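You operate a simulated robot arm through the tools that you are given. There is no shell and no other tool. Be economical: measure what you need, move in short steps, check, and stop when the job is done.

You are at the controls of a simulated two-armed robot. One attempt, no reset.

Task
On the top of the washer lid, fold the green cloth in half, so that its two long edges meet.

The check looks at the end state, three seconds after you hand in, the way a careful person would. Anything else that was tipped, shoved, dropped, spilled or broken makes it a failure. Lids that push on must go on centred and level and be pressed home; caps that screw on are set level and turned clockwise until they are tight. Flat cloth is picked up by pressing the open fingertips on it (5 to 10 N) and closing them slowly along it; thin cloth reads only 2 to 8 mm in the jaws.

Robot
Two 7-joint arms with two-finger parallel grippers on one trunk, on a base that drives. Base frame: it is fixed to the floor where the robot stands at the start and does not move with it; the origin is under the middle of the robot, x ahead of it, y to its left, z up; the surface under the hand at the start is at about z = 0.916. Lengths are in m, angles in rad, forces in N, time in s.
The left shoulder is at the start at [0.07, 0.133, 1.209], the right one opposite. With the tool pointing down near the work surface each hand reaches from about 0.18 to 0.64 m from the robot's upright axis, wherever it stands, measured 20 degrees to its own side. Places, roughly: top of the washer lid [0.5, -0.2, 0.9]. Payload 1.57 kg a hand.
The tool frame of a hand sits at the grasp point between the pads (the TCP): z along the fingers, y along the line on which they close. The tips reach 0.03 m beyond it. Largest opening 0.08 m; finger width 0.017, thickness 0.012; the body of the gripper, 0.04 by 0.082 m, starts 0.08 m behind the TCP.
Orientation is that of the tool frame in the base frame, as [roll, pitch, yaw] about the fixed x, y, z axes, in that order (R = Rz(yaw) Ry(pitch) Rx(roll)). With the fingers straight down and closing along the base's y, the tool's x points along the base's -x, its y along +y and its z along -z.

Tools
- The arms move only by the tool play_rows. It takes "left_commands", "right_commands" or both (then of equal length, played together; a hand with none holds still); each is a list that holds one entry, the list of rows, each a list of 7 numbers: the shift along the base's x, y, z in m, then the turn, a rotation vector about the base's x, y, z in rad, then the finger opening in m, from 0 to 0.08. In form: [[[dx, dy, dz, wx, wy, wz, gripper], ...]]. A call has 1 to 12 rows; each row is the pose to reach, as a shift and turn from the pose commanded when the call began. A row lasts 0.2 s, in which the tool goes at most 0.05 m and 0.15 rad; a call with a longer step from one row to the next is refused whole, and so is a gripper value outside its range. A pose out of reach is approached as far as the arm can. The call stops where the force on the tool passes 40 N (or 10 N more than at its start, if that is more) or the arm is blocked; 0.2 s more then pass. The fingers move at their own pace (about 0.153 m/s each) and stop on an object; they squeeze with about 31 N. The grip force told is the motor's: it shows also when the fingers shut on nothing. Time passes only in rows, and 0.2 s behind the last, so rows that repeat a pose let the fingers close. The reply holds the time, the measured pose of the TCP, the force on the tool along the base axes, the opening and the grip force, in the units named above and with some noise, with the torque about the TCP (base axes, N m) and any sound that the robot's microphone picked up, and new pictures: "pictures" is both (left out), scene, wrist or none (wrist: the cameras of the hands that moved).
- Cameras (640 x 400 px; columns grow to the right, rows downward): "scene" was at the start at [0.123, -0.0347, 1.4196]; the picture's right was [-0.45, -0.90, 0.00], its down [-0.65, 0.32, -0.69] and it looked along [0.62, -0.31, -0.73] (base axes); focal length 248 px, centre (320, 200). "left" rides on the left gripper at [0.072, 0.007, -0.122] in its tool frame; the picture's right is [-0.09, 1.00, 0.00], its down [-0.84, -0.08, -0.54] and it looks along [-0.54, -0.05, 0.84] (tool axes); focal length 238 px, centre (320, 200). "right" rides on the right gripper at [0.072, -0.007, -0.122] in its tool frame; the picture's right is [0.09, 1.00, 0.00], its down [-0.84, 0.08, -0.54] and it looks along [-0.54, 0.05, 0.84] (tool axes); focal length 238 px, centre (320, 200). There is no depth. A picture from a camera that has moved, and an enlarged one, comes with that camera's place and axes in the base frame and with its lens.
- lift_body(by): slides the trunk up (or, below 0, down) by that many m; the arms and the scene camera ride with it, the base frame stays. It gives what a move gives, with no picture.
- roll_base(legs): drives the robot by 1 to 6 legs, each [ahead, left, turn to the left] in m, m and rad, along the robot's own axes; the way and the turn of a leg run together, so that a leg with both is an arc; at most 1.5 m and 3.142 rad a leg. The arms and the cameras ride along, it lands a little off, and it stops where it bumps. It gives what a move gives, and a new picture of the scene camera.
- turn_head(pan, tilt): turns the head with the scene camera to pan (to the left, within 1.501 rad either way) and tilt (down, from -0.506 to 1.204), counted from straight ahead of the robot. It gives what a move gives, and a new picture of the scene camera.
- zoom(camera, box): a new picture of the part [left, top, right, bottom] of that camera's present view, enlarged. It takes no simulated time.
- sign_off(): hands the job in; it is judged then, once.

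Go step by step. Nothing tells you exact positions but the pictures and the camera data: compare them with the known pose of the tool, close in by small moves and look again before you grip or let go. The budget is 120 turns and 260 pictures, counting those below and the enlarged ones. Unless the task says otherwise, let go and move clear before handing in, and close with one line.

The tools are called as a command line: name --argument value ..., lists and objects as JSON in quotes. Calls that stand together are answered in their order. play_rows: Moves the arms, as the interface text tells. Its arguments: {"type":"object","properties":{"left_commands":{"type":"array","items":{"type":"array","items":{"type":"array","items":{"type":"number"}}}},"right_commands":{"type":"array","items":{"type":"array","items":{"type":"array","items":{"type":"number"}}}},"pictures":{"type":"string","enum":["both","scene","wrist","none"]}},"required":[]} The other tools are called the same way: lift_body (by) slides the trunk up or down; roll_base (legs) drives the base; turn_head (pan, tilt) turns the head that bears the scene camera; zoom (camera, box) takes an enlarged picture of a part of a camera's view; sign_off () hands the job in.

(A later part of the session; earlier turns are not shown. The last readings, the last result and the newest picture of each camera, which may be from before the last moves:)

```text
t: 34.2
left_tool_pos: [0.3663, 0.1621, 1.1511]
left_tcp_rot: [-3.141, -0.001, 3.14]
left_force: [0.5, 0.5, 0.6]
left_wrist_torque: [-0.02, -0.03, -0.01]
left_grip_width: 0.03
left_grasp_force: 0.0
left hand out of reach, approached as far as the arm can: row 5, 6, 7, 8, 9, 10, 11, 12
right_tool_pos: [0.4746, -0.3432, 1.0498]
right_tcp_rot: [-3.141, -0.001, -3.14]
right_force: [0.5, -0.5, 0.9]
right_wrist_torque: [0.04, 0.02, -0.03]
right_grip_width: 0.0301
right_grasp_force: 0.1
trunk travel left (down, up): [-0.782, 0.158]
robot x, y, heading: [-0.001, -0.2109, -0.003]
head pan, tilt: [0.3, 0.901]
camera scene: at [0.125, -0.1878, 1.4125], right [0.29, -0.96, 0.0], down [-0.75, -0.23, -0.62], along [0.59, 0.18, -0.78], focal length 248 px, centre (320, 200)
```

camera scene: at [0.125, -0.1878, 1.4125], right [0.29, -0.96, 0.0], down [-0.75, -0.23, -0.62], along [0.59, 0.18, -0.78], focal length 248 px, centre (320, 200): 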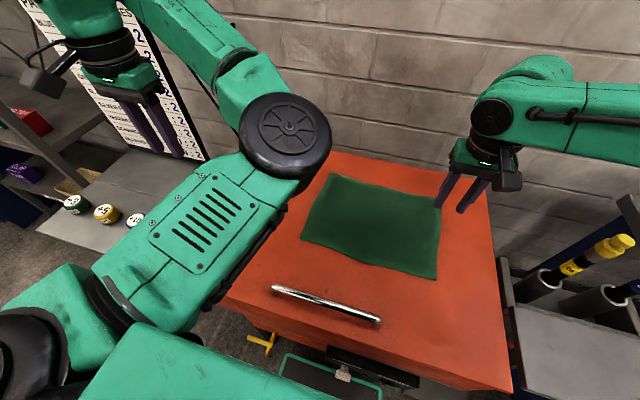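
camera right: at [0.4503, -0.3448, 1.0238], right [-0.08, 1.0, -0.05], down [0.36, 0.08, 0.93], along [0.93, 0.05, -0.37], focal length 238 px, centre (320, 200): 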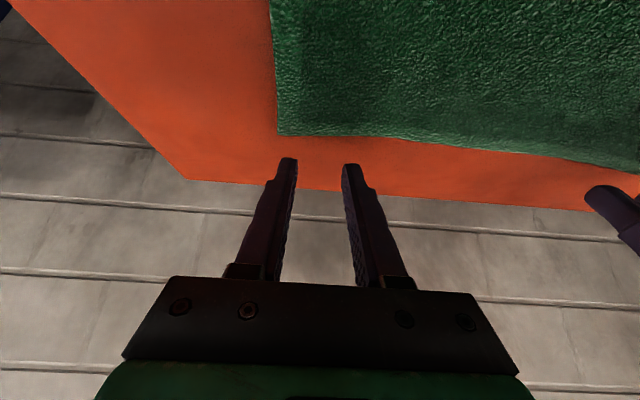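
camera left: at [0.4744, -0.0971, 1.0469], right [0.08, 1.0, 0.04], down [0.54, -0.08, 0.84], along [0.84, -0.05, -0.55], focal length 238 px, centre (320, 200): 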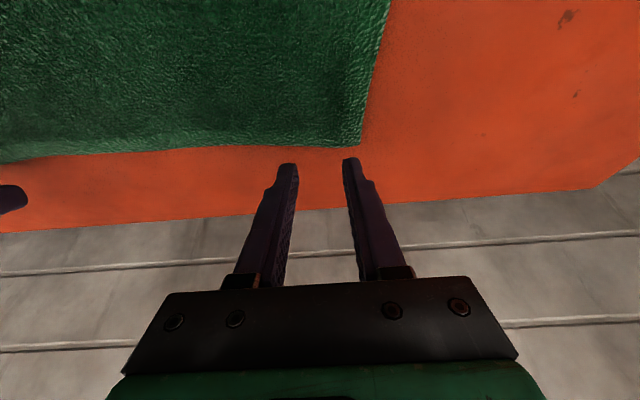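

The left arm keeps its elbow on the inside, but it rides high when the hand is near and vertical. New plan: pinch the near edge, drag the cloth about 6 cm towards me so the far edge comes into reach, then fold it over without releasing. I'll bring both hands above the near edge and look.

play_rows --left_commands '[[[0.0, -0.03, 0, 0, 0, 0, 0.03], [0.0, -0.06, 0, 0, 0, 0, 0.03], [0.0, -0.09, 0, 0, 0, 0, 0.03], [0.01, -0.12, 0, 0, 0, 0, 0.03], [0.01, -0.15, -0.02, 0, 0, 0, 0.03], [0.02, -0.18, -0.04, 0, 0, 0, 0.03], [0.02, -0.21, -0.06, 0, 0, 0, 0.03], [0.02, -0.24, -0.08, 0, 0, 0, 0.03], [0.02, -0.26, -0.1, 0, 0, 0, 0.03], [0.02, -0.26, -0.13, 0, 0, 0, 0.03], [0.02, -0.26, -0.15, 0, 0, 0, 0.03]]]' --right_commands '[[[-0.03, 0.005, 0, 0, 0, 0, 0.03], [-0.06, 0.01, 0, 0, 0, 0, 0.03], [-0.09, 0.018, 0, 0, 0, 0, 0.03], [-0.09, 0.018, 0, 0, 0, 0, 0.03], [-0.09, 0.018, 0, 0, 0, 0, 0.03], [-0.09, 0.018, 0, 0, 0, 0, 0.03], [-0.09, 0.018, 0, 0, 0, 0, 0.03], [-0.09, 0.018, 0, 0, 0, 0, 0.03], [-0.09, 0.018, -0.02, 0, 0, 0, 0.03], [-0.09, 0.018, -0.04, 0, 0, 0, 0.03], [-0.09, 0.018, -0.05, 0, 0, 0, 0.03]]]'

```text
t: 36.8
left_tool_pos: [0.495, -0.0153, 0.9488]
left_tcp_rot: [3.037, 0.153, -3.069]
left_force: [-17.9, -4.1, 18.2]
left_wrist_torque: [-0.56, 0.63, -0.39]
left_grip_width: 0.0307
left_grasp_force: 0.2
left hand out of reach, approached as far as the arm can: row 1, 2, 3, 4, 5, 6, 7, 8, 9, 10, 11
right_tool_pos: [0.3778, -0.3232, 1.0019]
right_tcp_rot: [-3.141, 0.004, -3.141]
right_force: [0.4, 0.2, 0.5]
right_wrist_torque: [-0.01, 0.03, -0.02]
right_grip_width: 0.0301
right_grasp_force: 0.2
trunk travel left (down, up): [-0.782, 0.158]
robot x, y, heading: [0.0019, -0.2118, 0.002]
head pan, tilt: [0.3, 0.901]
stopped in row 11 (left hand): the force on the tool passed its limit at 73 N (the readings are from after the stop); the commanded pose is now the measured one
camera scene: at [0.1182, -0.1862, 1.4134], right [0.3, -0.96, 0.0], down [-0.75, -0.23, -0.62], along [0.6, 0.18, -0.78], focal length 248 px, centre (320, 200)
camera right: at [0.3066, -0.3284, 1.1235], right [-0.09, 1.0, 0.0], down [0.83, 0.08, 0.55], along [0.54, 0.05, -0.84], focal length 238 px, centre (320, 200)
camera left: at [0.4051, -0.0286, 1.0584], right [0.0, 0.99, 0.12], down [0.75, -0.08, 0.65], along [0.66, 0.09, -0.75], focal length 238 px, centre (320, 200)
```

scene: 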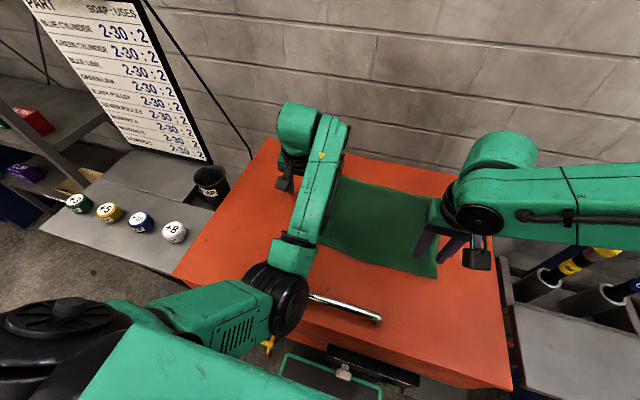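
right: 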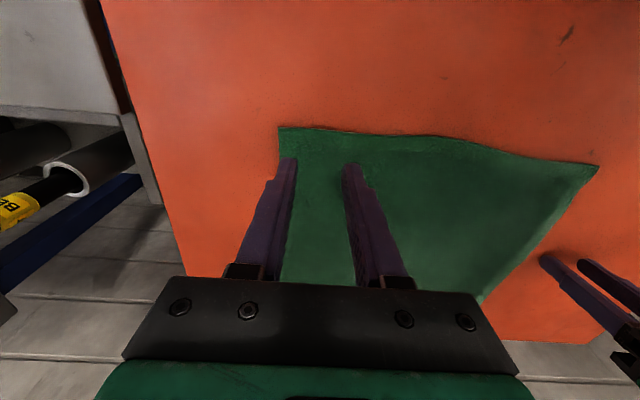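
left: 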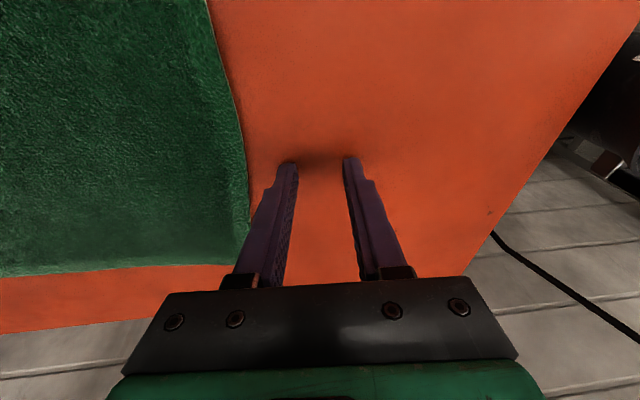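

The left arm couldn't reach that pose in its present posture and pressed on the lid. I'll lift it clear, square it up, and raise it high to try to change its elbow posture.

play_rows --left_commands '[[[0.0, 0.0, 0.03, 0, 0, 0, 0.03], [0.0, 0.0, 0.07, -0.05, 0.075, -0.035, 0.03], [0.0, 0.0, 0.11, -0.105, 0.153, -0.072, 0.03], [0.0, 0.0, 0.15, -0.105, 0.153, -0.072, 0.03], [0.0, 0.0, 0.2, -0.105, 0.153, -0.072, 0.03], [0.0, 0.0, 0.25, -0.105, 0.153, -0.072, 0.03], [0.0, 0.02, 0.29, -0.105, 0.153, -0.072, 0.03], [0.0, 0.04, 0.33, -0.105, 0.153, -0.072, 0.03], [0.0, 0.06, 0.37, -0.105, 0.153, -0.072, 0.03], [0.0, 0.08, 0.41, -0.105, 0.153, -0.072, 0.03]]]' --right_commands '[[[0.0, 0.0, 0.03, 0, 0, 0, 0.03], [0.0, 0.0, 0.05, 0, 0, 0, 0.03], [0.0, 0.0, 0.05, 0, 0, 0, 0.03], [0.0, 0.0, 0.05, 0, 0, 0, 0.03], [0.0, 0.0, 0.05, 0, 0, 0, 0.03], [0.0, 0.0, 0.05, 0, 0, 0, 0.03], [0.0, 0.0, 0.05, 0, 0, 0, 0.03], [0.0, 0.0, 0.05, 0, 0, 0, 0.03], [0.0, 0.0, 0.05, 0, 0, 0, 0.03], [0.0, 0.0, 0.05, 0, 0, 0, 0.03]]]' --pictures "scene"

zoom --camera "scene" --box '[200, 100, 520, 300]'

```text
t: 39.0
left_tool_pos: [0.4754, 0.0644, 1.325]
left_tcp_rot: [3.141, -0.001, -3.135]
left_force: [-0.3, -0.1, 0.0]
left_wrist_torque: [0.02, 0.01, 0.02]
left_grip_width: 0.03
left_grasp_force: 0.1
left hand out of reach, approached as far as the arm can: row 2, 3, 4, 5, 6, 7, 9, 10
right_tool_pos: [0.3818, -0.3227, 1.0503]
right_tcp_rot: [3.141, 0.0, -3.139]
right_force: [0.3, 0.1, 0.5]
right_wrist_torque: [0.01, 0.02, -0.03]
right_grip_width: 0.0299
right_grasp_force: 0.0
trunk travel left (down, up): [-0.782, 0.158]
robot x, y, heading: [-0.0017, -0.2102, -0.002]
head pan, tilt: [0.3, 0.901]
camera scene: at [0.1247, -0.186, 1.4125], right [0.3, -0.96, 0.0], down [-0.75, -0.23, -0.62], along [0.59, 0.18, -0.78], focal length 248 px, centre (320, 200)
```

scene: 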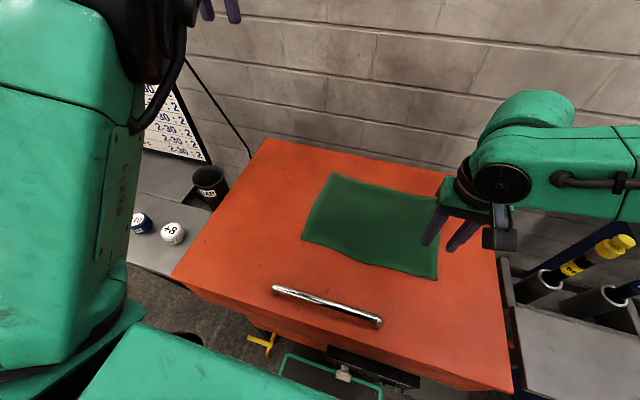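

```text
2.00 times, centred on (360, 200) of scene
camera zoom: at [0.1247, -0.186, 1.4125], right [0.3, -0.96, 0.0], down [-0.75, -0.23, -0.62], along [0.59, 0.18, -0.78], focal length 495 px, centre (240, 200)
```

zoom: 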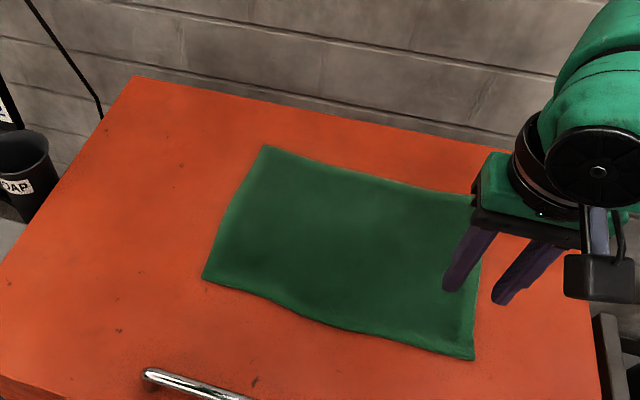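

The cloth is undisturbed. Lifting put the left elbow up high, so I'll swing that hand out to the left and then lower it from this posture.

play_rows --left_commands '[[[-0.01, 0.03, 0.0, 0, 0, 0, 0.03], [-0.02, 0.06, 0.0, 0, 0, 0, 0.03], [-0.03, 0.09, 0.0, 0, 0, 0, 0.03], [-0.04, 0.12, 0.0, 0, 0, 0, 0.03], [-0.05, 0.15, 0.0, 0, 0, 0, 0.03], [-0.06, 0.18, 0.0, 0, 0, 0, 0.03], [-0.06, 0.18, -0.04, 0, 0, 0, 0.03], [-0.06, 0.18, -0.08, 0, 0, 0, 0.03], [-0.06, 0.18, -0.12, 0, 0, 0, 0.03], [-0.06, 0.18, -0.15, 0, 0, 0, 0.03]]]' --pictures "scene"

```text
t: 41.2
left_tool_pos: [0.4157, 0.2475, 1.1733]
left_tcp_rot: [3.138, -0.004, -3.136]
left_force: [0.1, -0.1, -0.7]
left_wrist_torque: [-0.01, 0.0, -0.01]
left_grip_width: 0.0298
left_grasp_force: 0.0
left hand out of reach, approached as far as the arm can: row 6
right_tool_pos: [0.3823, -0.3213, 1.0497]
right_tcp_rot: [-3.141, 0.0, -3.14]
right_force: [0.5, 1.3, 0.2]
right_wrist_torque: [-0.03, 0.02, 0.01]
right_grip_width: 0.0301
right_grasp_force: 0.1
trunk travel left (down, up): [-0.782, 0.158]
robot x, y, heading: [-0.0014, -0.2056, 0.009]
head pan, tilt: [0.3, 0.901]
camera scene: at [0.1245, -0.1866, 1.4126], right [0.3, -0.96, 0.0], down [-0.75, -0.23, -0.62], along [0.59, 0.18, -0.78], focal length 248 px, centre (320, 200)
```

scene: 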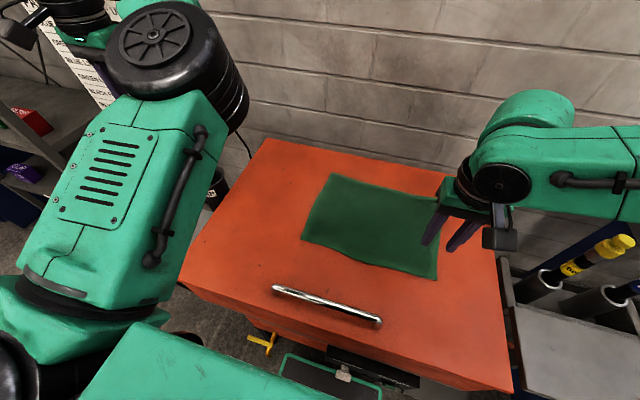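

The hand reached the wide position with the elbow up. Next I'll move it inward at this height and see whether it stays reachable.

play_rows --left_commands '[[[0.0, -0.04, 0.0, 0, 0, 0, 0.03], [0.0, -0.08, 0.0, 0, 0, 0, 0.03], [0.0, -0.12, 0.0, 0, 0, 0, 0.03], [0.0, -0.16, 0.0, 0, 0, 0, 0.03], [0.0, -0.2, 0.0, 0, 0, 0, 0.03], [0.0, -0.24, 0.0, 0, 0, 0, 0.03], [0.0, -0.28, 0.0, 0, 0, 0, 0.03], [0.0, -0.32, 0.0, 0, 0, 0, 0.03], [0.0, -0.345, 0.0, 0, 0, 0, 0.03], [0.0, -0.345, 0.0, 0, 0, 0, 0.03]]]' --pictures "scene"

```text
t: 43.4
left_tool_pos: [0.5508, 0.0095, 1.1525]
left_tcp_rot: [3.14, -0.005, -3.134]
left_force: [-0.1, 0.0, 0.1]
left_wrist_torque: [0.0, 0.02, 0.02]
left_grip_width: 0.0302
left_grasp_force: 0.0
left hand out of reach, approached as far as the arm can: row 3, 4, 5, 6, 7, 8, 9, 10
right_tool_pos: [0.3814, -0.3215, 1.0497]
right_tcp_rot: [-3.14, 0.001, -3.14]
right_force: [-0.7, -0.3, 0.7]
right_wrist_torque: [0.01, 0.03, -0.01]
right_grip_width: 0.0302
right_grasp_force: 0.0
trunk travel left (down, up): [-0.782, 0.158]
robot x, y, heading: [0.001, -0.2116, 0.001]
head pan, tilt: [0.3, 0.901]
camera scene: at [0.1236, -0.1857, 1.4126], right [0.3, -0.96, 0.0], down [-0.75, -0.23, -0.62], along [0.59, 0.18, -0.78], focal length 248 px, centre (320, 200)
```

scene: 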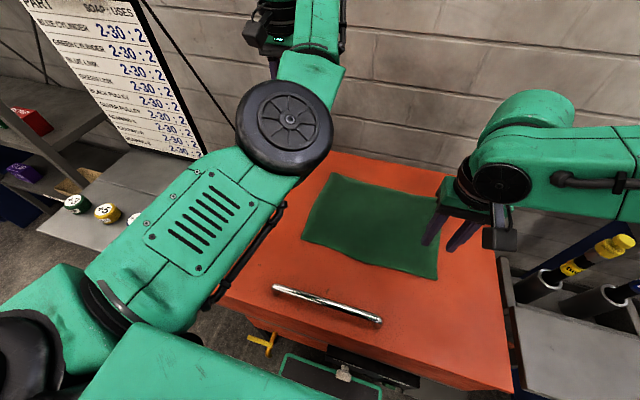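

The left arm only works comfortably at about x≥0.5 from the robot, so I'll let the base do the travelling. The plan is to back up about 0.125 m, grip the near edge with both hands stretched out, pull it slightly, then drive forward to make the fold.

roll_base --legs '[[-0.125, 0, 0]]'

```text
t: 44.7
left_tool_pos: [0.4268, 0.0091, 1.1514]
left_tcp_rot: [3.14, -0.008, -3.132]
left_force: [0.6, 1.2, -0.6]
left_wrist_torque: [0.0, 0.01, 0.02]
left_grip_width: 0.03
left_grasp_force: 0.0
right_tool_pos: [0.2586, -0.3229, 1.0481]
right_tcp_rot: [3.141, -0.002, -3.14]
right_force: [0.0, 0.4, 0.5]
right_wrist_torque: [0.0, -0.01, -0.01]
right_grip_width: 0.0299
right_grasp_force: 0.0
trunk travel left (down, up): [-0.782, 0.158]
robot x, y, heading: [-0.1287, -0.2087, 0.003]
head pan, tilt: [0.3, 0.901]
camera scene: at [0.0001, -0.1865, 1.4124], right [0.3, -0.95, 0.0], down [-0.75, -0.23, -0.62], along [0.59, 0.18, -0.78], focal length 248 px, centre (320, 200)
```

scene: 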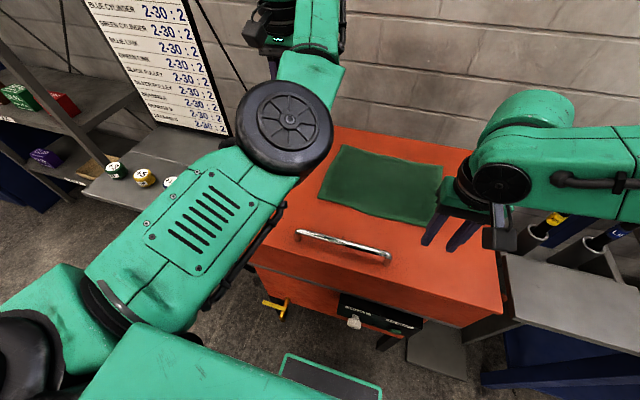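

There's now clear space. I'll bring both hands over the near edge, the left one vertical and the right tilted 0.4 rad.

play_rows --left_commands '[[[0.0, -0.03, -0.01, 0, 0, 0, 0.03], [-0.01, -0.06, -0.02, 0, 0, 0, 0.03], [-0.02, -0.09, -0.04, 0, 0, 0, 0.03], [-0.03, -0.107, -0.06, 0, 0, 0, 0.03], [-0.04, -0.107, -0.09, 0, 0, 0, 0.03], [-0.045, -0.107, -0.12, 0, 0, 0, 0.03], [-0.045, -0.107, -0.15, 0, 0, 0, 0.03], [-0.045, -0.107, -0.15, 0, 0, 0, 0.03]]]' --right_commands '[[[0.03, 0, 0.0, 0, -0.1, 0, 0.03], [0.06, 0, 0.0, 0, -0.2, 0, 0.03], [0.09, 0, 0.0, 0, -0.3, 0, 0.03], [0.114, 0, -0.01, 0, -0.4, 0, 0.03], [0.114, 0, -0.03, 0, -0.4, 0, 0.03], [0.114, 0, -0.05, 0, -0.4, 0, 0.03], [0.114, 0, -0.07, 0, -0.4, 0, 0.03], [0.114, 0, -0.07, 0, -0.4, 0, 0.03]]]'

```text
t: 46.5
left_tool_pos: [0.4172, -0.0989, 0.9793]
left_tcp_rot: [3.138, -0.002, -3.13]
left_force: [-0.1, 0.4, -0.1]
left_wrist_torque: [-0.04, 0.0, -0.03]
left_grip_width: 0.0301
left_grasp_force: 0.1
left hand out of reach, approached as far as the arm can: row 1, 2, 3, 4, 5, 6, 7, 8
right_tool_pos: [0.3708, -0.3225, 0.9799]
right_tcp_rot: [-3.139, 0.401, -3.138]
right_force: [0.5, -0.2, -0.1]
right_wrist_torque: [0.01, 0.0, 0.01]
right_grip_width: 0.0298
right_grasp_force: 0.0
trunk travel left (down, up): [-0.782, 0.158]
robot x, y, heading: [-0.1252, -0.2088, 0.003]
head pan, tilt: [0.3, 0.901]
camera scene: at [-0.0025, -0.1865, 1.4127], right [0.3, -0.95, 0.0], down [-0.75, -0.23, -0.62], along [0.59, 0.18, -0.78], focal length 248 px, centre (320, 200)
camera right: at [0.2575, -0.3276, 1.0625], right [-0.09, 1.0, -0.04], down [0.56, 0.08, 0.83], along [0.82, 0.05, -0.56], focal length 238 px, centre (320, 200)
camera left: at [0.3461, -0.0935, 1.1009], right [0.08, 1.0, 0.0], down [0.84, -0.07, 0.54], along [0.54, -0.04, -0.84], focal length 238 px, centre (320, 200)
```

scene: 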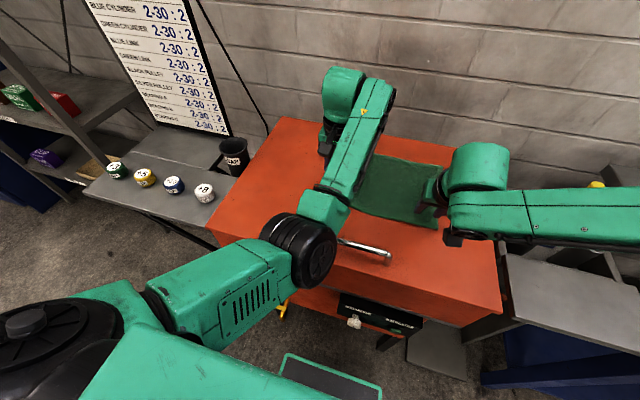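
right: 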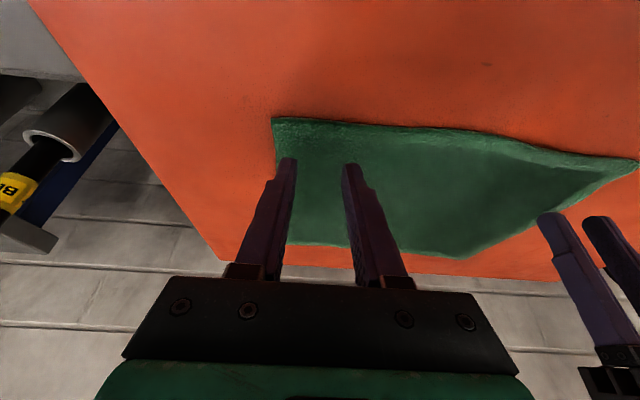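
left: 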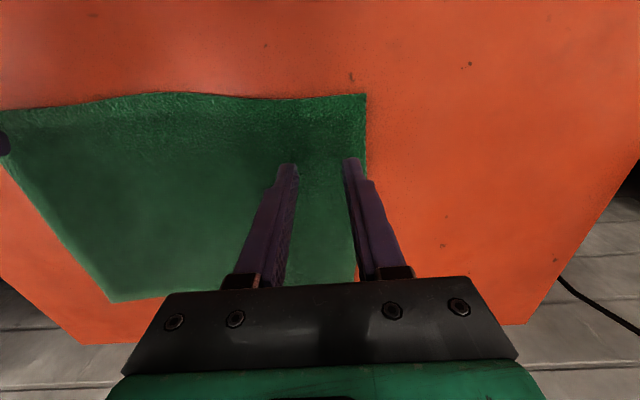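

The left hand can't come nearer than about 0.54 m ahead of the robot, so the base must go back another 4 cm. First I'll check the left elbow's clearance.

zoom --camera "scene" --box '[200, 180, 440, 330]'

zoom --camera "right" --box '[480, 100, 640, 200]'

```text
2.67 times, centred on (320, 255) of scene
camera zoom: at [-0.0025, -0.1865, 1.4127], right [0.3, -0.95, 0.0], down [-0.75, -0.23, -0.62], along [0.59, 0.18, -0.78], focal length 660 px, centre (320, 53)
```

zoom: 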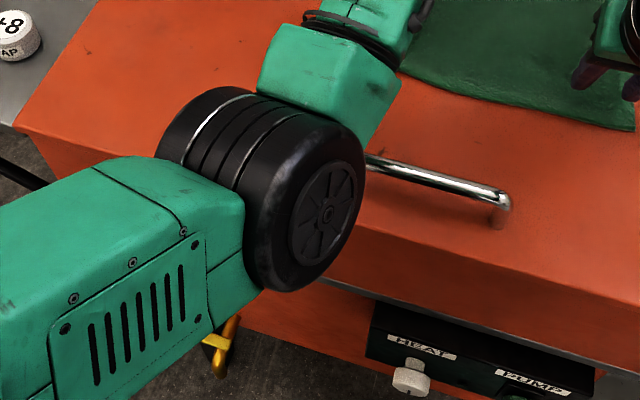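

```text
4.00 times, centred on (560, 150) of right
camera zoom: at [0.2575, -0.3276, 1.0625], right [-0.09, 1.0, -0.04], down [0.56, 0.08, 0.83], along [0.82, 0.05, -0.56], focal length 953 px, centre (-640, 400)
```

zoom: 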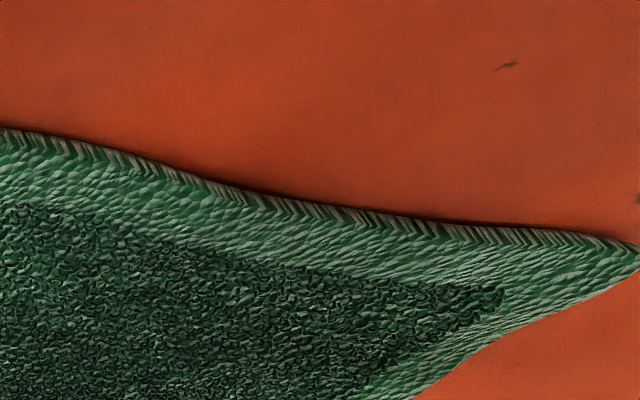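

I estimate the left elbow is only at lid-edge height, which is too risky. I'll try to swing it outwards instead: raise the left hand clear, then roll it so the fingers point inward, to drive the elbow to the left.

play_rows --left_commands '[[[0.0, 0.0, 0.04, 0, 0, 0, 0.03], [0.0, 0.0, 0.08, 0, 0, 0, 0.03], [0.0, 0.0, 0.12, 0, 0, 0, 0.03], [0.0, 0.02, 0.16, 0, 0, 0, 0.03], [0.0, 0.05, 0.2, 0, 0, 0, 0.03], [0.0, 0.08, 0.23, 0, 0, 0, 0.03], [0.0, 0.11, 0.26, 0, 0, 0, 0.03], [0.0, 0.14, 0.29, 0, 0, 0, 0.03], [0.0, 0.17, 0.31, 0, 0, 0, 0.03], [0.0, 0.2, 0.32, 0, 0, 0, 0.03], [0.0, 0.23, 0.32, 0, 0, 0, 0.03], [0.0, 0.23, 0.32, 0, 0, 0, 0.03]]]' --right_commands '[[[0.0, 0.0, 0.04, 0, 0, 0, 0.03], [0.0, 0.0, 0.08, 0, 0, 0, 0.03], [0, 0, 0.08, 0, 0, 0, 0.03], [0, 0, 0.08, 0, 0, 0, 0.03], [0, 0, 0.08, 0, 0, 0, 0.03], [0, 0, 0.08, 0, 0, 0, 0.03], [0, 0, 0.08, 0, 0, 0, 0.03], [0, 0, 0.08, 0, 0, 0, 0.03], [0, 0, 0.08, 0, 0, 0, 0.03], [0, 0, 0.08, 0, 0, 0, 0.03], [0, 0, 0.08, 0, 0, 0, 0.03], [0, 0, 0.08, 0, 0, 0, 0.03]]]' --pictures "none"

play_rows --left_commands '[[[0, 0, 0, -0.14, 0, 0, 0.03], [0, 0, 0, -0.28, 0, 0, 0.03], [0, 0, 0, -0.42, 0, 0, 0.03], [0, 0, 0, -0.56, 0, 0, 0.03], [0, 0, 0, -0.7, 0, 0, 0.03], [0, 0, 0, -0.84, 0, 0, 0.03], [0, 0, 0, -0.98, 0, 0, 0.03], [0, 0, 0, -1.12, 0, 0, 0.03], [0, 0, 0, -1.26, 0, 0, 0.03], [0, 0, 0, -1.4, 0, 0, 0.03], [0, 0, 0, -1.4, 0, 0, 0.03]]]' --pictures "scene"

```text
t: 49.1
left_tool_pos: [0.3823, 0.133, 1.2765]
left_tcp_rot: [3.141, -0.004, -3.132]
left_force: [0.1, 0.7, 0.0]
left_wrist_torque: [-0.06, -0.02, 0.01]
left_grip_width: 0.0297
left_grasp_force: 0.1
left hand out of reach, approached as far as the arm can: row 1, 2, 3, 4, 5, 8, 9, 10, 11, 12
right_tool_pos: [0.3708, -0.3187, 1.063]
right_tcp_rot: [-3.136, 0.4, -3.14]
right_force: [0.0, -0.1, -0.2]
right_wrist_torque: [0.0, -0.04, -0.03]
right_grip_width: 0.0302
right_grasp_force: 0.1
trunk travel left (down, up): [-0.782, 0.158]
robot x, y, heading: [-0.1261, -0.2094, 0.004]
head pan, tilt: [0.3, 0.901]
```

```text
t: 51.5
left_tool_pos: [0.3459, 0.028, 1.2364]
left_tcp_rot: [-1.787, 0.014, -3.035]
left_force: [-0.7, -0.1, 0.1]
left_wrist_torque: [0.01, -0.01, 0.01]
left_grip_width: 0.0301
left_grasp_force: 0.0
left hand out of reach, approached as far as the arm can: row 1, 2, 3, 4, 5, 6, 7, 8, 9, 10, 11
right_tool_pos: [0.3701, -0.3214, 1.0632]
right_tcp_rot: [-3.14, 0.402, -3.138]
right_force: [-0.5, 0.3, -0.4]
right_wrist_torque: [0.02, -0.01, 0.01]
right_grip_width: 0.03
right_grasp_force: 0.0
trunk travel left (down, up): [-0.782, 0.158]
robot x, y, heading: [-0.1255, -0.2117, 0.0]
head pan, tilt: [0.3, 0.901]
camera scene: at [-0.0022, -0.1863, 1.4126], right [0.3, -0.95, 0.0], down [-0.75, -0.23, -0.62], along [0.59, 0.18, -0.78], focal length 248 px, centre (320, 200)
```

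scene: 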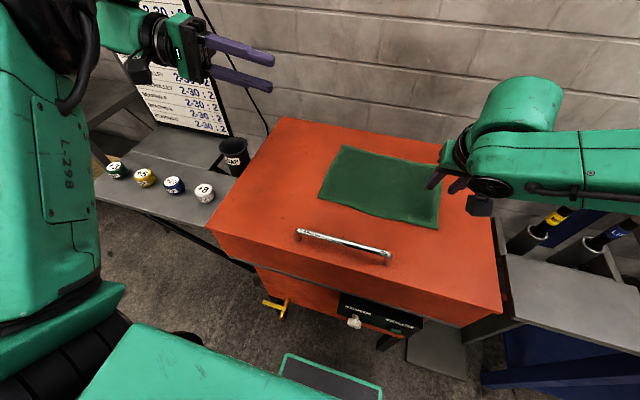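

The left elbow is now up and outside. I'll lower the hand a little in this attitude, then roll back to vertical step by step.

play_rows --left_commands '[[[0, 0.02, -0.03, 0, 0, 0, 0.03], [0, 0.04, -0.06, 0, 0, 0, 0.03], [0, 0.04, -0.09, 0, 0, 0, 0.03], [0, 0.04, -0.12, 0, 0, 0, 0.03], [0, 0.04, -0.12, 0, 0, 0, 0.03]]]' --pictures "scene"

play_rows --left_commands '[[[0, 0, 0, 0.13, 0, 0, 0.03], [0, 0, 0, 0.26, 0, 0, 0.03], [0, 0, 0, 0.39, 0, 0, 0.03], [0, 0, 0, 0.52, 0, 0, 0.03], [0, 0, 0, 0.65, 0, 0, 0.03], [0, 0, 0, 0.78, 0, 0, 0.03], [0, 0, 0, 0.91, 0, 0, 0.03], [0, 0, 0, 1.04, 0, 0, 0.03], [0, 0, 0, 1.17, 0, 0, 0.03], [0, 0, 0, 1.3, 0, 0, 0.03], [0, 0, 0, 1.355, 0, 0, 0.03], [0, 0, 0, 1.355, 0, 0, 0.03]]]' --pictures "scene"

```text
t: 52.7
left_tool_pos: [0.3423, 0.0643, 1.1207]
left_tcp_rot: [-1.795, 0.014, -3.028]
left_force: [0.2, 0.3, -0.6]
left_wrist_torque: [-0.03, -0.01, 0.0]
left_grip_width: 0.0303
left_grasp_force: 0.2
left hand out of reach, approached as far as the arm can: row 2
right_tool_pos: [0.3698, -0.3208, 1.0633]
right_tcp_rot: [-3.138, 0.401, -3.138]
right_force: [0.3, 0.1, -0.1]
right_wrist_torque: [0.0, -0.02, 0.0]
right_grip_width: 0.0299
right_grasp_force: 0.1
trunk travel left (down, up): [-0.782, 0.158]
robot x, y, heading: [-0.1289, -0.2061, -0.001]
head pan, tilt: [0.3, 0.901]
camera scene: at [-0.0029, -0.1866, 1.4127], right [0.3, -0.95, 0.0], down [-0.75, -0.23, -0.62], along [0.59, 0.18, -0.78], focal length 248 px, centre (320, 200)
```

scene: 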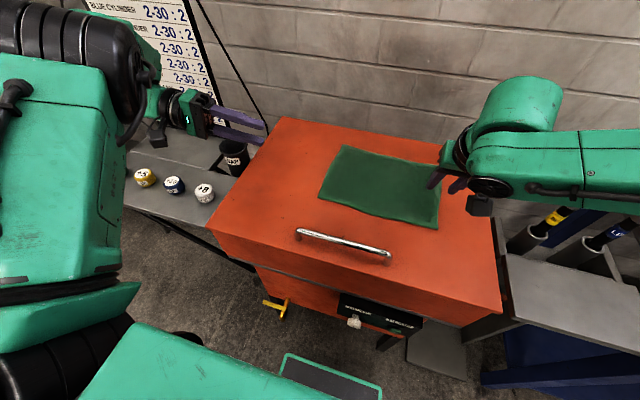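

```text
t: 55.3
left_tool_pos: [0.3481, 0.0807, 1.12]
left_tcp_rot: [-3.113, 0.109, -3.107]
left_force: [0.2, -0.9, -0.9]
left_wrist_torque: [0.0, 0.02, 0.0]
left_grip_width: 0.0301
left_grasp_force: 0.0
left hand out of reach, approached as far as the arm can: row 11, 12
right_tool_pos: [0.3714, -0.3215, 1.0631]
right_tcp_rot: [-3.14, 0.4, -3.139]
right_force: [0.4, 0.6, 0.4]
right_wrist_torque: [0.02, 0.04, -0.01]
right_grip_width: 0.0299
right_grasp_force: 0.0
trunk travel left (down, up): [-0.782, 0.158]
robot x, y, heading: [-0.1269, -0.2092, -0.001]
head pan, tilt: [0.3, 0.901]
camera scene: at [-0.0021, -0.186, 1.4126], right [0.3, -0.95, 0.0], down [-0.75, -0.23, -0.62], along [0.59, 0.18, -0.78], focal length 248 px, centre (320, 200)
```

scene: 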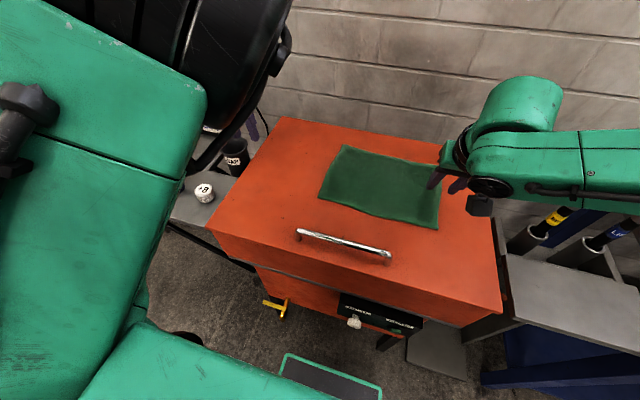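

The elbow is now up and away from the lid. I'll square the hand and move it in over the near-left corner.

play_rows --left_commands '[[[0.0, -0.03, 0, 0.01, 0.05, -0.01, 0.03], [0.0, -0.06, 0, 0.028, 0.109, -0.035, 0.03], [0.0, -0.09, -0.02, 0.028, 0.109, -0.035, 0.03], [0.01, -0.12, -0.04, 0.028, 0.109, -0.035, 0.03], [0.02, -0.15, -0.06, 0.028, 0.109, -0.035, 0.03], [0.03, -0.18, -0.08, 0.028, 0.109, -0.035, 0.03], [0.035, -0.18, -0.1, 0.028, 0.109, -0.035, 0.03], [0.035, -0.18, -0.12, 0.028, 0.109, -0.035, 0.03], [0.035, -0.18, -0.12, 0.028, 0.109, -0.035, 0.03]]]' --pictures "both"

```text
t: 57.3
left_tool_pos: [0.4208, 0.0016, 1.0949]
left_tcp_rot: [3.114, -0.002, 3.115]
left_force: [-0.7, -0.3, 0.9]
left_wrist_torque: [-0.01, -0.02, 0.01]
left_grip_width: 0.0301
left_grasp_force: 0.1
left hand out of reach, approached as far as the arm can: row 1, 2, 3, 4, 5, 6, 7, 8, 9
right_tool_pos: [0.3698, -0.321, 1.0631]
right_tcp_rot: [-3.14, 0.403, -3.139]
right_force: [0.1, 0.3, 0.1]
right_wrist_torque: [-0.01, 0.0, 0.0]
right_grip_width: 0.0299
right_grasp_force: 0.0
trunk travel left (down, up): [-0.782, 0.158]
robot x, y, heading: [-0.1262, -0.21, 0.005]
head pan, tilt: [0.3, 0.901]
camera scene: at [-0.0026, -0.1865, 1.4127], right [0.3, -0.95, 0.0], down [-0.75, -0.23, -0.62], along [0.59, 0.18, -0.78], focal length 248 px, centre (320, 200)
camera left: at [0.349, 0.0078, 1.2169], right [0.12, 0.99, 0.03], down [0.84, -0.11, 0.54], along [0.54, -0.04, -0.84], focal length 238 px, centre (320, 200)
```

scene: 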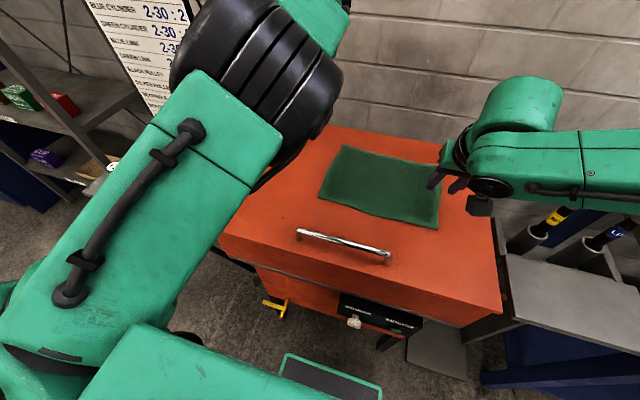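
left: 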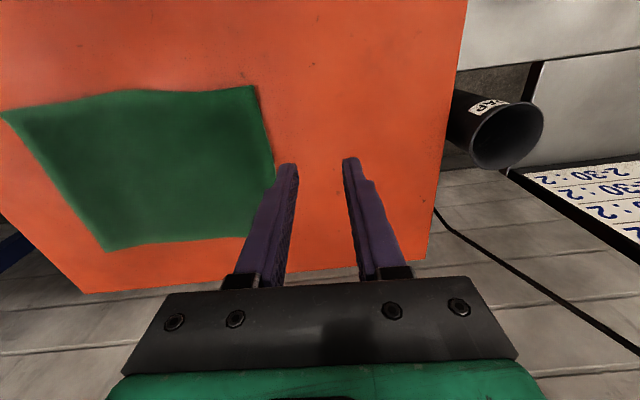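

Better, but still limited once vertical. I'll do one more, deeper pass: roll the fingers inward, pull the hand close and inward so the elbow must go out, and then look.

play_rows --left_commands '[[[0, 0.03, 0.03, -0.14, 0, 0, 0.03], [0, 0.05, 0.06, -0.28, 0, 0, 0.03], [0, 0.05, 0.09, -0.42, 0, 0, 0.03], [0, 0.05, 0.1, -0.56, 0, 0, 0.03], [-0.01, 0.05, 0.1, -0.7, 0, 0, 0.03], [-0.02, 0.05, 0.1, -0.84, 0, 0, 0.03], [-0.03, 0.05, 0.1, -0.98, 0, 0, 0.03], [-0.04, 0.05, 0.1, -1.12, 0, 0, 0.03], [-0.05, 0.05, 0.1, -1.26, 0, 0, 0.03], [-0.06, 0.05, 0.1, -1.4, 0, 0, 0.03], [-0.07, 0.05, 0.1, -1.54, 0, 0, 0.03], [-0.08, 0.05, 0.1, -1.68, 0, 0, 0.03]]]' --pictures "none"

play_rows --left_commands '[[[-0.02, 0, -0.03, 0, 0, 0, 0.03], [-0.04, 0, -0.06, 0, 0, 0, 0.03], [-0.06, 0, -0.09, 0, 0, 0, 0.03], [-0.08, 0, -0.12, 0, 0, 0, 0.03], [-0.1, -0.02, -0.12, 0, 0, 0, 0.03], [-0.11, -0.04, -0.12, 0, 0, 0, 0.03], [-0.11, -0.06, -0.12, 0, 0, 0, 0.03], [-0.11, -0.06, -0.12, 0, 0, 0, 0.03]]]' --pictures "scene"

```text
t: 59.9
left_tool_pos: [0.3303, -0.0109, 1.197]
left_tcp_rot: [-1.625, 0.03, -2.989]
left_force: [-0.3, -0.6, -0.3]
left_wrist_torque: [0.0, -0.01, 0.01]
left_grip_width: 0.0301
left_grasp_force: 0.2
left hand out of reach, approached as far as the arm can: row 8, 9, 10, 11, 12
right_tool_pos: [0.3673, -0.3215, 1.0642]
right_tcp_rot: [-3.14, 0.403, -3.138]
right_force: [-0.3, 0.4, -0.1]
right_wrist_torque: [0.03, -0.02, -0.02]
right_grip_width: 0.0299
right_grasp_force: 0.1
trunk travel left (down, up): [-0.782, 0.158]
robot x, y, heading: [-0.126, -0.2083, 0.001]
head pan, tilt: [0.3, 0.901]
```

```text
t: 61.7
left_tool_pos: [0.2264, -0.0605, 1.0863]
left_tcp_rot: [-1.636, 0.03, -2.984]
left_force: [-0.1, 1.2, -0.4]
left_wrist_torque: [-0.04, -0.03, -0.03]
left_grip_width: 0.0301
left_grasp_force: 0.1
left hand out of reach, approached as far as the arm can: row 7, 8
right_tool_pos: [0.3708, -0.3213, 1.0619]
right_tcp_rot: [-3.141, 0.403, -3.139]
right_force: [0.2, 0.6, 0.3]
right_wrist_torque: [0.01, 0.0, 0.04]
right_grip_width: 0.0299
right_grasp_force: 0.1
trunk travel left (down, up): [-0.782, 0.158]
robot x, y, heading: [-0.1257, -0.2095, -0.001]
head pan, tilt: [0.3, 0.901]
camera scene: at [-0.0026, -0.1863, 1.4127], right [0.3, -0.95, 0.0], down [-0.75, -0.23, -0.62], along [0.59, 0.18, -0.78], focal length 248 px, centre (320, 200)
```

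scene: 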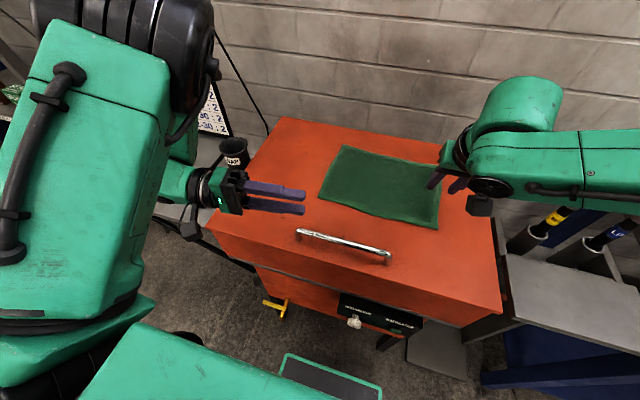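

The hand now comes in close with the elbow high on the outside. I'll roll back to vertical while moving forward towards the near corner.

play_rows --left_commands '[[[0.01, 0.005, 0, 0.13, 0, 0, 0.03], [0.02, 0.01, 0, 0.26, 0, 0, 0.03], [0.03, 0.015, 0, 0.39, 0, 0, 0.03], [0.04, 0.02, 0, 0.52, 0, 0, 0.03], [0.05, 0.02, 0, 0.65, 0, 0, 0.03], [0.06, 0.02, 0, 0.78, 0, 0, 0.03], [0.08, 0.02, 0, 0.91, 0, 0, 0.03], [0.1, 0.02, 0, 1.04, 0, 0, 0.03], [0.12, 0.02, 0, 1.17, 0, 0, 0.03], [0.14, 0.01, 0, 1.3, 0, 0, 0.03], [0.155, 0.0, 0, 1.43, 0, 0, 0.03], [0.155, -0.02, 0, 1.5, 0, 0, 0.03]]]' --pictures "scene"

```text
t: 64.3
left_tool_pos: [0.463, -0.0267, 1.0978]
left_tcp_rot: [-3.133, 0.15, 3.123]
left_force: [0.2, -0.2, -0.6]
left_wrist_torque: [-0.02, -0.03, -0.01]
left_grip_width: 0.0301
left_grasp_force: 0.0
left hand out of reach, approached as far as the arm can: row 7, 8, 9, 10, 11, 12
right_tool_pos: [0.3692, -0.3203, 1.0615]
right_tcp_rot: [-3.141, 0.399, -3.14]
right_force: [0.2, -1.0, -0.2]
right_wrist_torque: [0.04, -0.02, 0.0]
right_grip_width: 0.03
right_grasp_force: 0.0
trunk travel left (down, up): [-0.782, 0.158]
robot x, y, heading: [-0.1272, -0.2067, 0.001]
head pan, tilt: [0.3, 0.901]
camera scene: at [-0.0018, -0.1875, 1.4126], right [0.3, -0.95, 0.0], down [-0.75, -0.23, -0.62], along [0.59, 0.18, -0.78], focal length 248 px, centre (320, 200)
```

scene: 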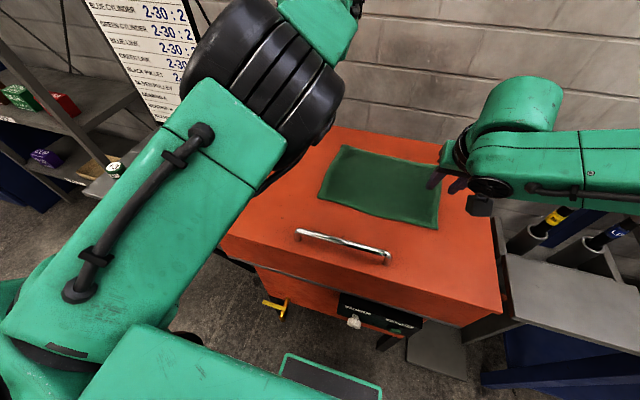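

Near the robot the left wrist simply can't be vertical, but with the elbow up the hand should work at about 0.57 m ahead with nothing low. I'll test that by lowering it to the working height.

play_rows --left_commands '[[[0.0, -0.02, 0, 0, 0.07, 0, 0.03], [0.0, -0.04, 0, 0, 0.15, 0.01, 0.03], [-0.005, -0.06, -0.02, 0, 0.15, 0.01, 0.03], [-0.01, -0.073, -0.05, 0, 0.15, 0.01, 0.03], [-0.015, -0.073, -0.08, 0, 0.15, 0.01, 0.03], [-0.015, -0.073, -0.11, 0, 0.15, 0.01, 0.03], [-0.015, -0.073, -0.125, 0, 0.15, 0.01, 0.03], [-0.015, -0.073, -0.125, 0, 0.15, 0.01, 0.03]]]' --pictures "scene"

```text
t: 66.1
left_tool_pos: [0.4621, -0.0912, 1.055]
left_tcp_rot: [-3.126, -0.003, 3.133]
left_force: [0.2, 0.2, 0.3]
left_wrist_torque: [0.01, -0.01, 0.01]
left_grip_width: 0.03
left_grasp_force: 0.0
left hand out of reach, approached as far as the arm can: row 3, 4, 5, 6, 7, 8
right_tool_pos: [0.3695, -0.3204, 1.0625]
right_tcp_rot: [-3.14, 0.401, -3.14]
right_force: [0.2, -0.1, -0.4]
right_wrist_torque: [-0.03, 0.04, -0.01]
right_grip_width: 0.0298
right_grasp_force: 0.1
trunk travel left (down, up): [-0.782, 0.158]
robot x, y, heading: [-0.1296, -0.2091, 0.001]
head pan, tilt: [0.3, 0.901]
camera scene: at [-0.0021, -0.1865, 1.4126], right [0.3, -0.95, 0.0], down [-0.75, -0.23, -0.62], along [0.59, 0.18, -0.78], focal length 248 px, centre (320, 200)
```

scene: 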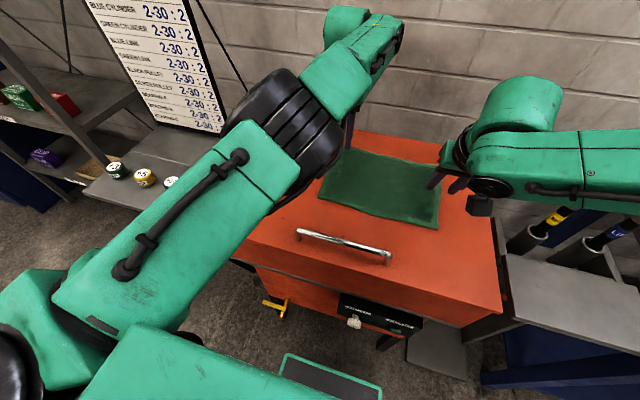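

With the elbow up, the hand only bottoms out because the trunk is too high. Lowering the trunk 0.12 fixes that and also gives the right arm more reach. I'll raise the right hand first, back up 8.5 cm, then lower.

play_rows --right_commands '[[[0, 0, 0.04, 0, 0, 0, 0.03], [0, 0, 0.08, 0, 0, 0, 0.03], [0, 0, 0.1, 0, 0, 0, 0.03]]]' --left_commands '[[[0, 0, 0.02, 0, 0, 0, 0.03], [0, 0, 0.04, 0, 0, 0, 0.03], [0, 0, 0.04, 0, 0, 0, 0.03]]]' --pictures "none"

roll_base --legs '[[-0.08, 0, 0]]'

lift_body --by -0.12

turn_head --pan 0.0 --tilt 0.8

```text
t: 66.9
left_tool_pos: [0.4618, -0.0918, 1.0958]
left_tcp_rot: [-3.127, 0.002, 3.134]
left_force: [-0.8, 2.0, -0.1]
left_wrist_torque: [-0.04, 0.02, 0.04]
left_grip_width: 0.0299
left_grasp_force: 0.0
right_tool_pos: [0.3671, -0.3212, 1.1626]
right_tcp_rot: [-3.139, 0.398, -3.138]
right_force: [-0.4, 0.0, -1.2]
right_wrist_torque: [-0.01, 0.02, -0.01]
right_grip_width: 0.0299
right_grasp_force: 0.0
trunk travel left (down, up): [-0.782, 0.158]
robot x, y, heading: [-0.1225, -0.2081, 0.006]
head pan, tilt: [0.3, 0.901]
```

```text
t: 67.9
left_tool_pos: [0.3862, -0.0909, 1.0942]
left_tcp_rot: [-3.129, -0.001, 3.135]
left_force: [0.4, 1.4, -0.2]
left_wrist_torque: [-0.01, 0.04, 0.0]
left_grip_width: 0.0299
left_grasp_force: 0.1
right_tool_pos: [0.2948, -0.3207, 1.1588]
right_tcp_rot: [-3.139, 0.396, -3.139]
right_force: [0.3, 0.3, -0.9]
right_wrist_torque: [-0.01, 0.05, -0.01]
right_grip_width: 0.0301
right_grasp_force: 0.1
trunk travel left (down, up): [-0.782, 0.158]
robot x, y, heading: [-0.2027, -0.2104, 0.005]
head pan, tilt: [0.3, 0.901]
camera scene: at [-0.0752, -0.1867, 1.412], right [0.3, -0.95, 0.0], down [-0.75, -0.23, -0.62], along [0.59, 0.18, -0.79], focal length 248 px, centre (320, 200)
```

scene: 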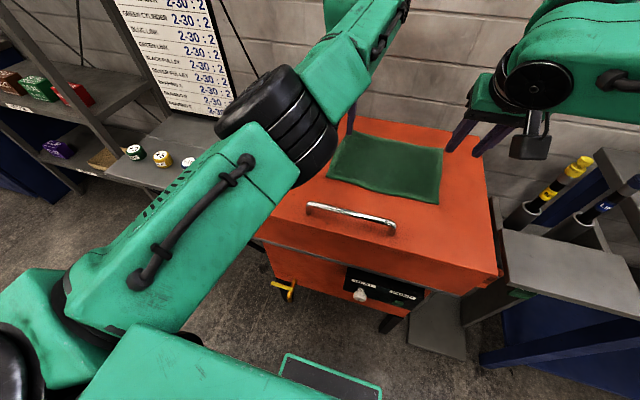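

```text
t: 69.4
left_tool_pos: [0.3804, -0.0912, 0.9771]
left_tcp_rot: [-3.129, 0.002, 3.136]
left_force: [0.6, 0.9, 0.0]
left_wrist_torque: [0.01, -0.04, -0.01]
left_grip_width: 0.0298
left_grasp_force: 0.0
right_tool_pos: [0.2896, -0.3205, 1.0415]
right_tcp_rot: [-3.14, 0.402, -3.138]
right_force: [0.6, -0.1, -0.8]
right_wrist_torque: [0.02, -0.02, 0.0]
right_grip_width: 0.0299
right_grasp_force: 0.0
trunk travel left (down, up): [-0.662, 0.278]
robot x, y, heading: [-0.2023, -0.2113, -0.002]
head pan, tilt: [0.3, 0.901]
```

```text
t: 70.2
left_tool_pos: [0.3829, -0.0901, 0.976]
left_tcp_rot: [-3.127, 0.002, 3.133]
left_force: [0.3, -0.3, -0.2]
left_wrist_torque: [0.01, 0.02, -0.03]
left_grip_width: 0.03
left_grasp_force: 0.0
right_tool_pos: [0.2893, -0.3205, 1.0413]
right_tcp_rot: [-3.14, 0.4, -3.138]
right_force: [-0.2, -0.2, 0.0]
right_wrist_torque: [0.01, -0.01, 0.01]
right_grip_width: 0.0301
right_grasp_force: 0.1
trunk travel left (down, up): [-0.662, 0.278]
robot x, y, heading: [-0.2036, -0.21, 0.002]
head pan, tilt: [0.0, 0.799]
camera scene: at [-0.0724, -0.2089, 1.3005], right [0.0, -1.0, 0.0], down [-0.72, 0.0, -0.7], along [0.7, 0.0, -0.72], focal length 248 px, centre (320, 200)
```

scene: 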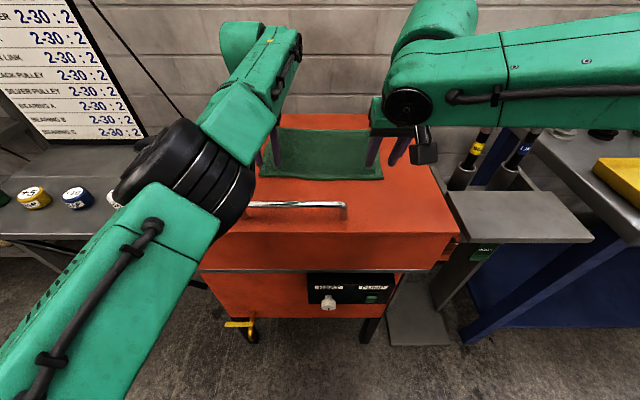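

Both hands can now work over the near edge with good clearance. I'll place them just above the grip points and look.

play_rows --left_commands '[[[0.0, -0.008, 0, 0, 0, 0, 0.03], [0.0, -0.008, 0, 0, 0, 0, 0.03], [0, -0.008, 0, 0, 0, 0, 0.03], [0, -0.008, -0.005, 0, 0, 0, 0.03], [0, -0.008, -0.01, 0, 0, 0, 0.03], [0, -0.008, -0.01, 0, 0, 0, 0.03]]]' --right_commands '[[[0.03, 0, 0.0, 0, 0, 0, 0.03], [0.06, 0, -0.02, 0, 0, 0, 0.03], [0.083, 0, -0.04, 0, 0, 0, 0.03], [0.083, -0.002, -0.06, 0, 0, 0, 0.03], [0.083, -0.002, -0.075, 0, 0, 0, 0.03], [0.083, -0.002, -0.075, 0, 0, 0, 0.03]]]'

```text
t: 71.6
left_tool_pos: [0.3822, -0.0996, 0.9666]
left_tcp_rot: [-3.128, 0.001, 3.135]
left_force: [-0.6, 0.2, 0.4]
left_wrist_torque: [-0.02, 0.03, 0.01]
left_grip_width: 0.0299
left_grasp_force: 0.0
right_tool_pos: [0.3712, -0.3247, 0.9646]
right_tcp_rot: [-3.14, 0.402, -3.138]
right_force: [0.3, 0.0, -0.1]
right_wrist_torque: [-0.02, -0.01, 0.03]
right_grip_width: 0.0297
right_grasp_force: 0.1
trunk travel left (down, up): [-0.662, 0.278]
robot x, y, heading: [-0.2035, -0.21, -0.001]
head pan, tilt: [0.0, 0.799]
camera scene: at [-0.0723, -0.209, 1.3005], right [0.0, -1.0, 0.0], down [-0.72, 0.0, -0.7], along [0.7, 0.0, -0.72], focal length 248 px, centre (320, 200)
camera right: at [0.258, -0.3304, 1.0483], right [-0.09, 1.0, -0.04], down [0.56, 0.08, 0.83], along [0.82, 0.05, -0.56], focal length 238 px, centre (320, 200)
camera left: at [0.3098, -0.0909, 1.088], right [0.1, 0.99, -0.01], down [0.84, -0.08, 0.54], along [0.54, -0.07, -0.84], focal length 238 px, centre (320, 200)
```

scene: 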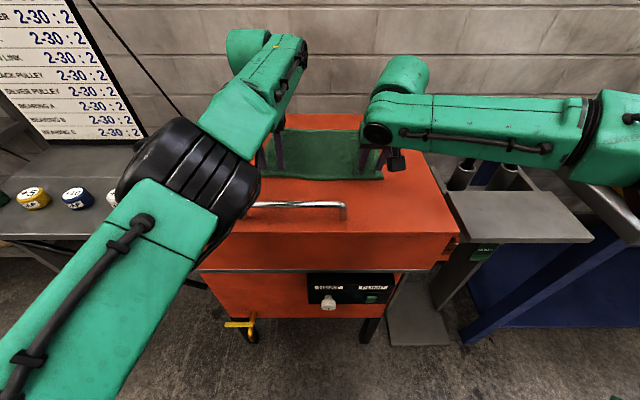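
right: 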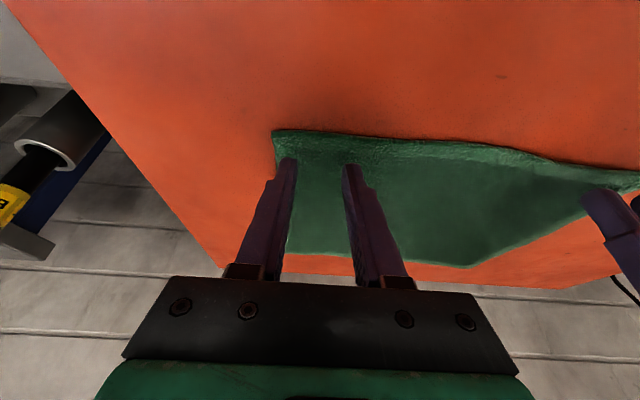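
left: 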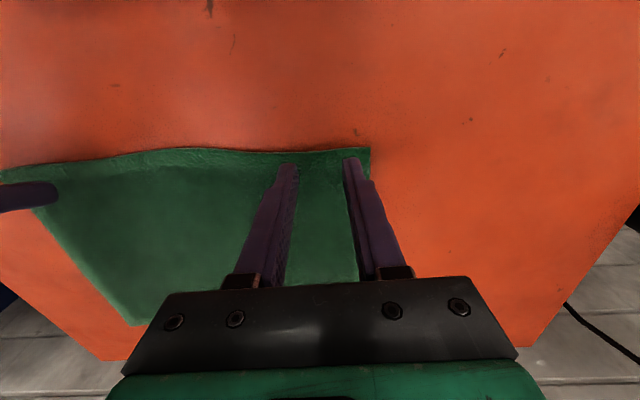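

The corner positions check out. I'll descend to contact in small steps.

play_rows --left_commands '[[[0.0, 0, -0.005, 0, 0, 0, 0.03], [0.0, 0, -0.01, 0, 0, 0, 0.03], [0, 0, -0.014, 0, 0, 0, 0.03], [0, 0, -0.017, 0, 0, 0, 0.03], [0, 0, -0.019, 0, 0, 0, 0.03]]]' --right_commands '[[[0.0, 0, -0.004, 0, 0, 0, 0.03], [0.0, 0, -0.008, 0, 0, 0, 0.03], [0, 0, -0.011, 0, 0, 0, 0.03], [0, 0, -0.014, 0, 0, 0, 0.03], [0, 0, -0.016, 0, 0, 0, 0.03]]]' --pictures "none"

```text
t: 72.8
left_tool_pos: [0.3823, -0.0989, 0.9501]
left_tcp_rot: [-3.126, 0.001, 3.135]
left_force: [-0.3, 0.3, 1.1]
left_wrist_torque: [-0.01, -0.01, 0.01]
left_grip_width: 0.0302
left_grasp_force: 0.2
right_tool_pos: [0.3719, -0.3234, 0.9508]
right_tcp_rot: [-3.138, 0.402, -3.137]
right_force: [0.3, -0.2, 2.4]
right_wrist_torque: [0.04, -0.04, -0.01]
right_grip_width: 0.0303
right_grasp_force: 0.1
trunk travel left (down, up): [-0.662, 0.278]
robot x, y, heading: [-0.2052, -0.2121, 0.003]
head pan, tilt: [0.0, 0.799]
```

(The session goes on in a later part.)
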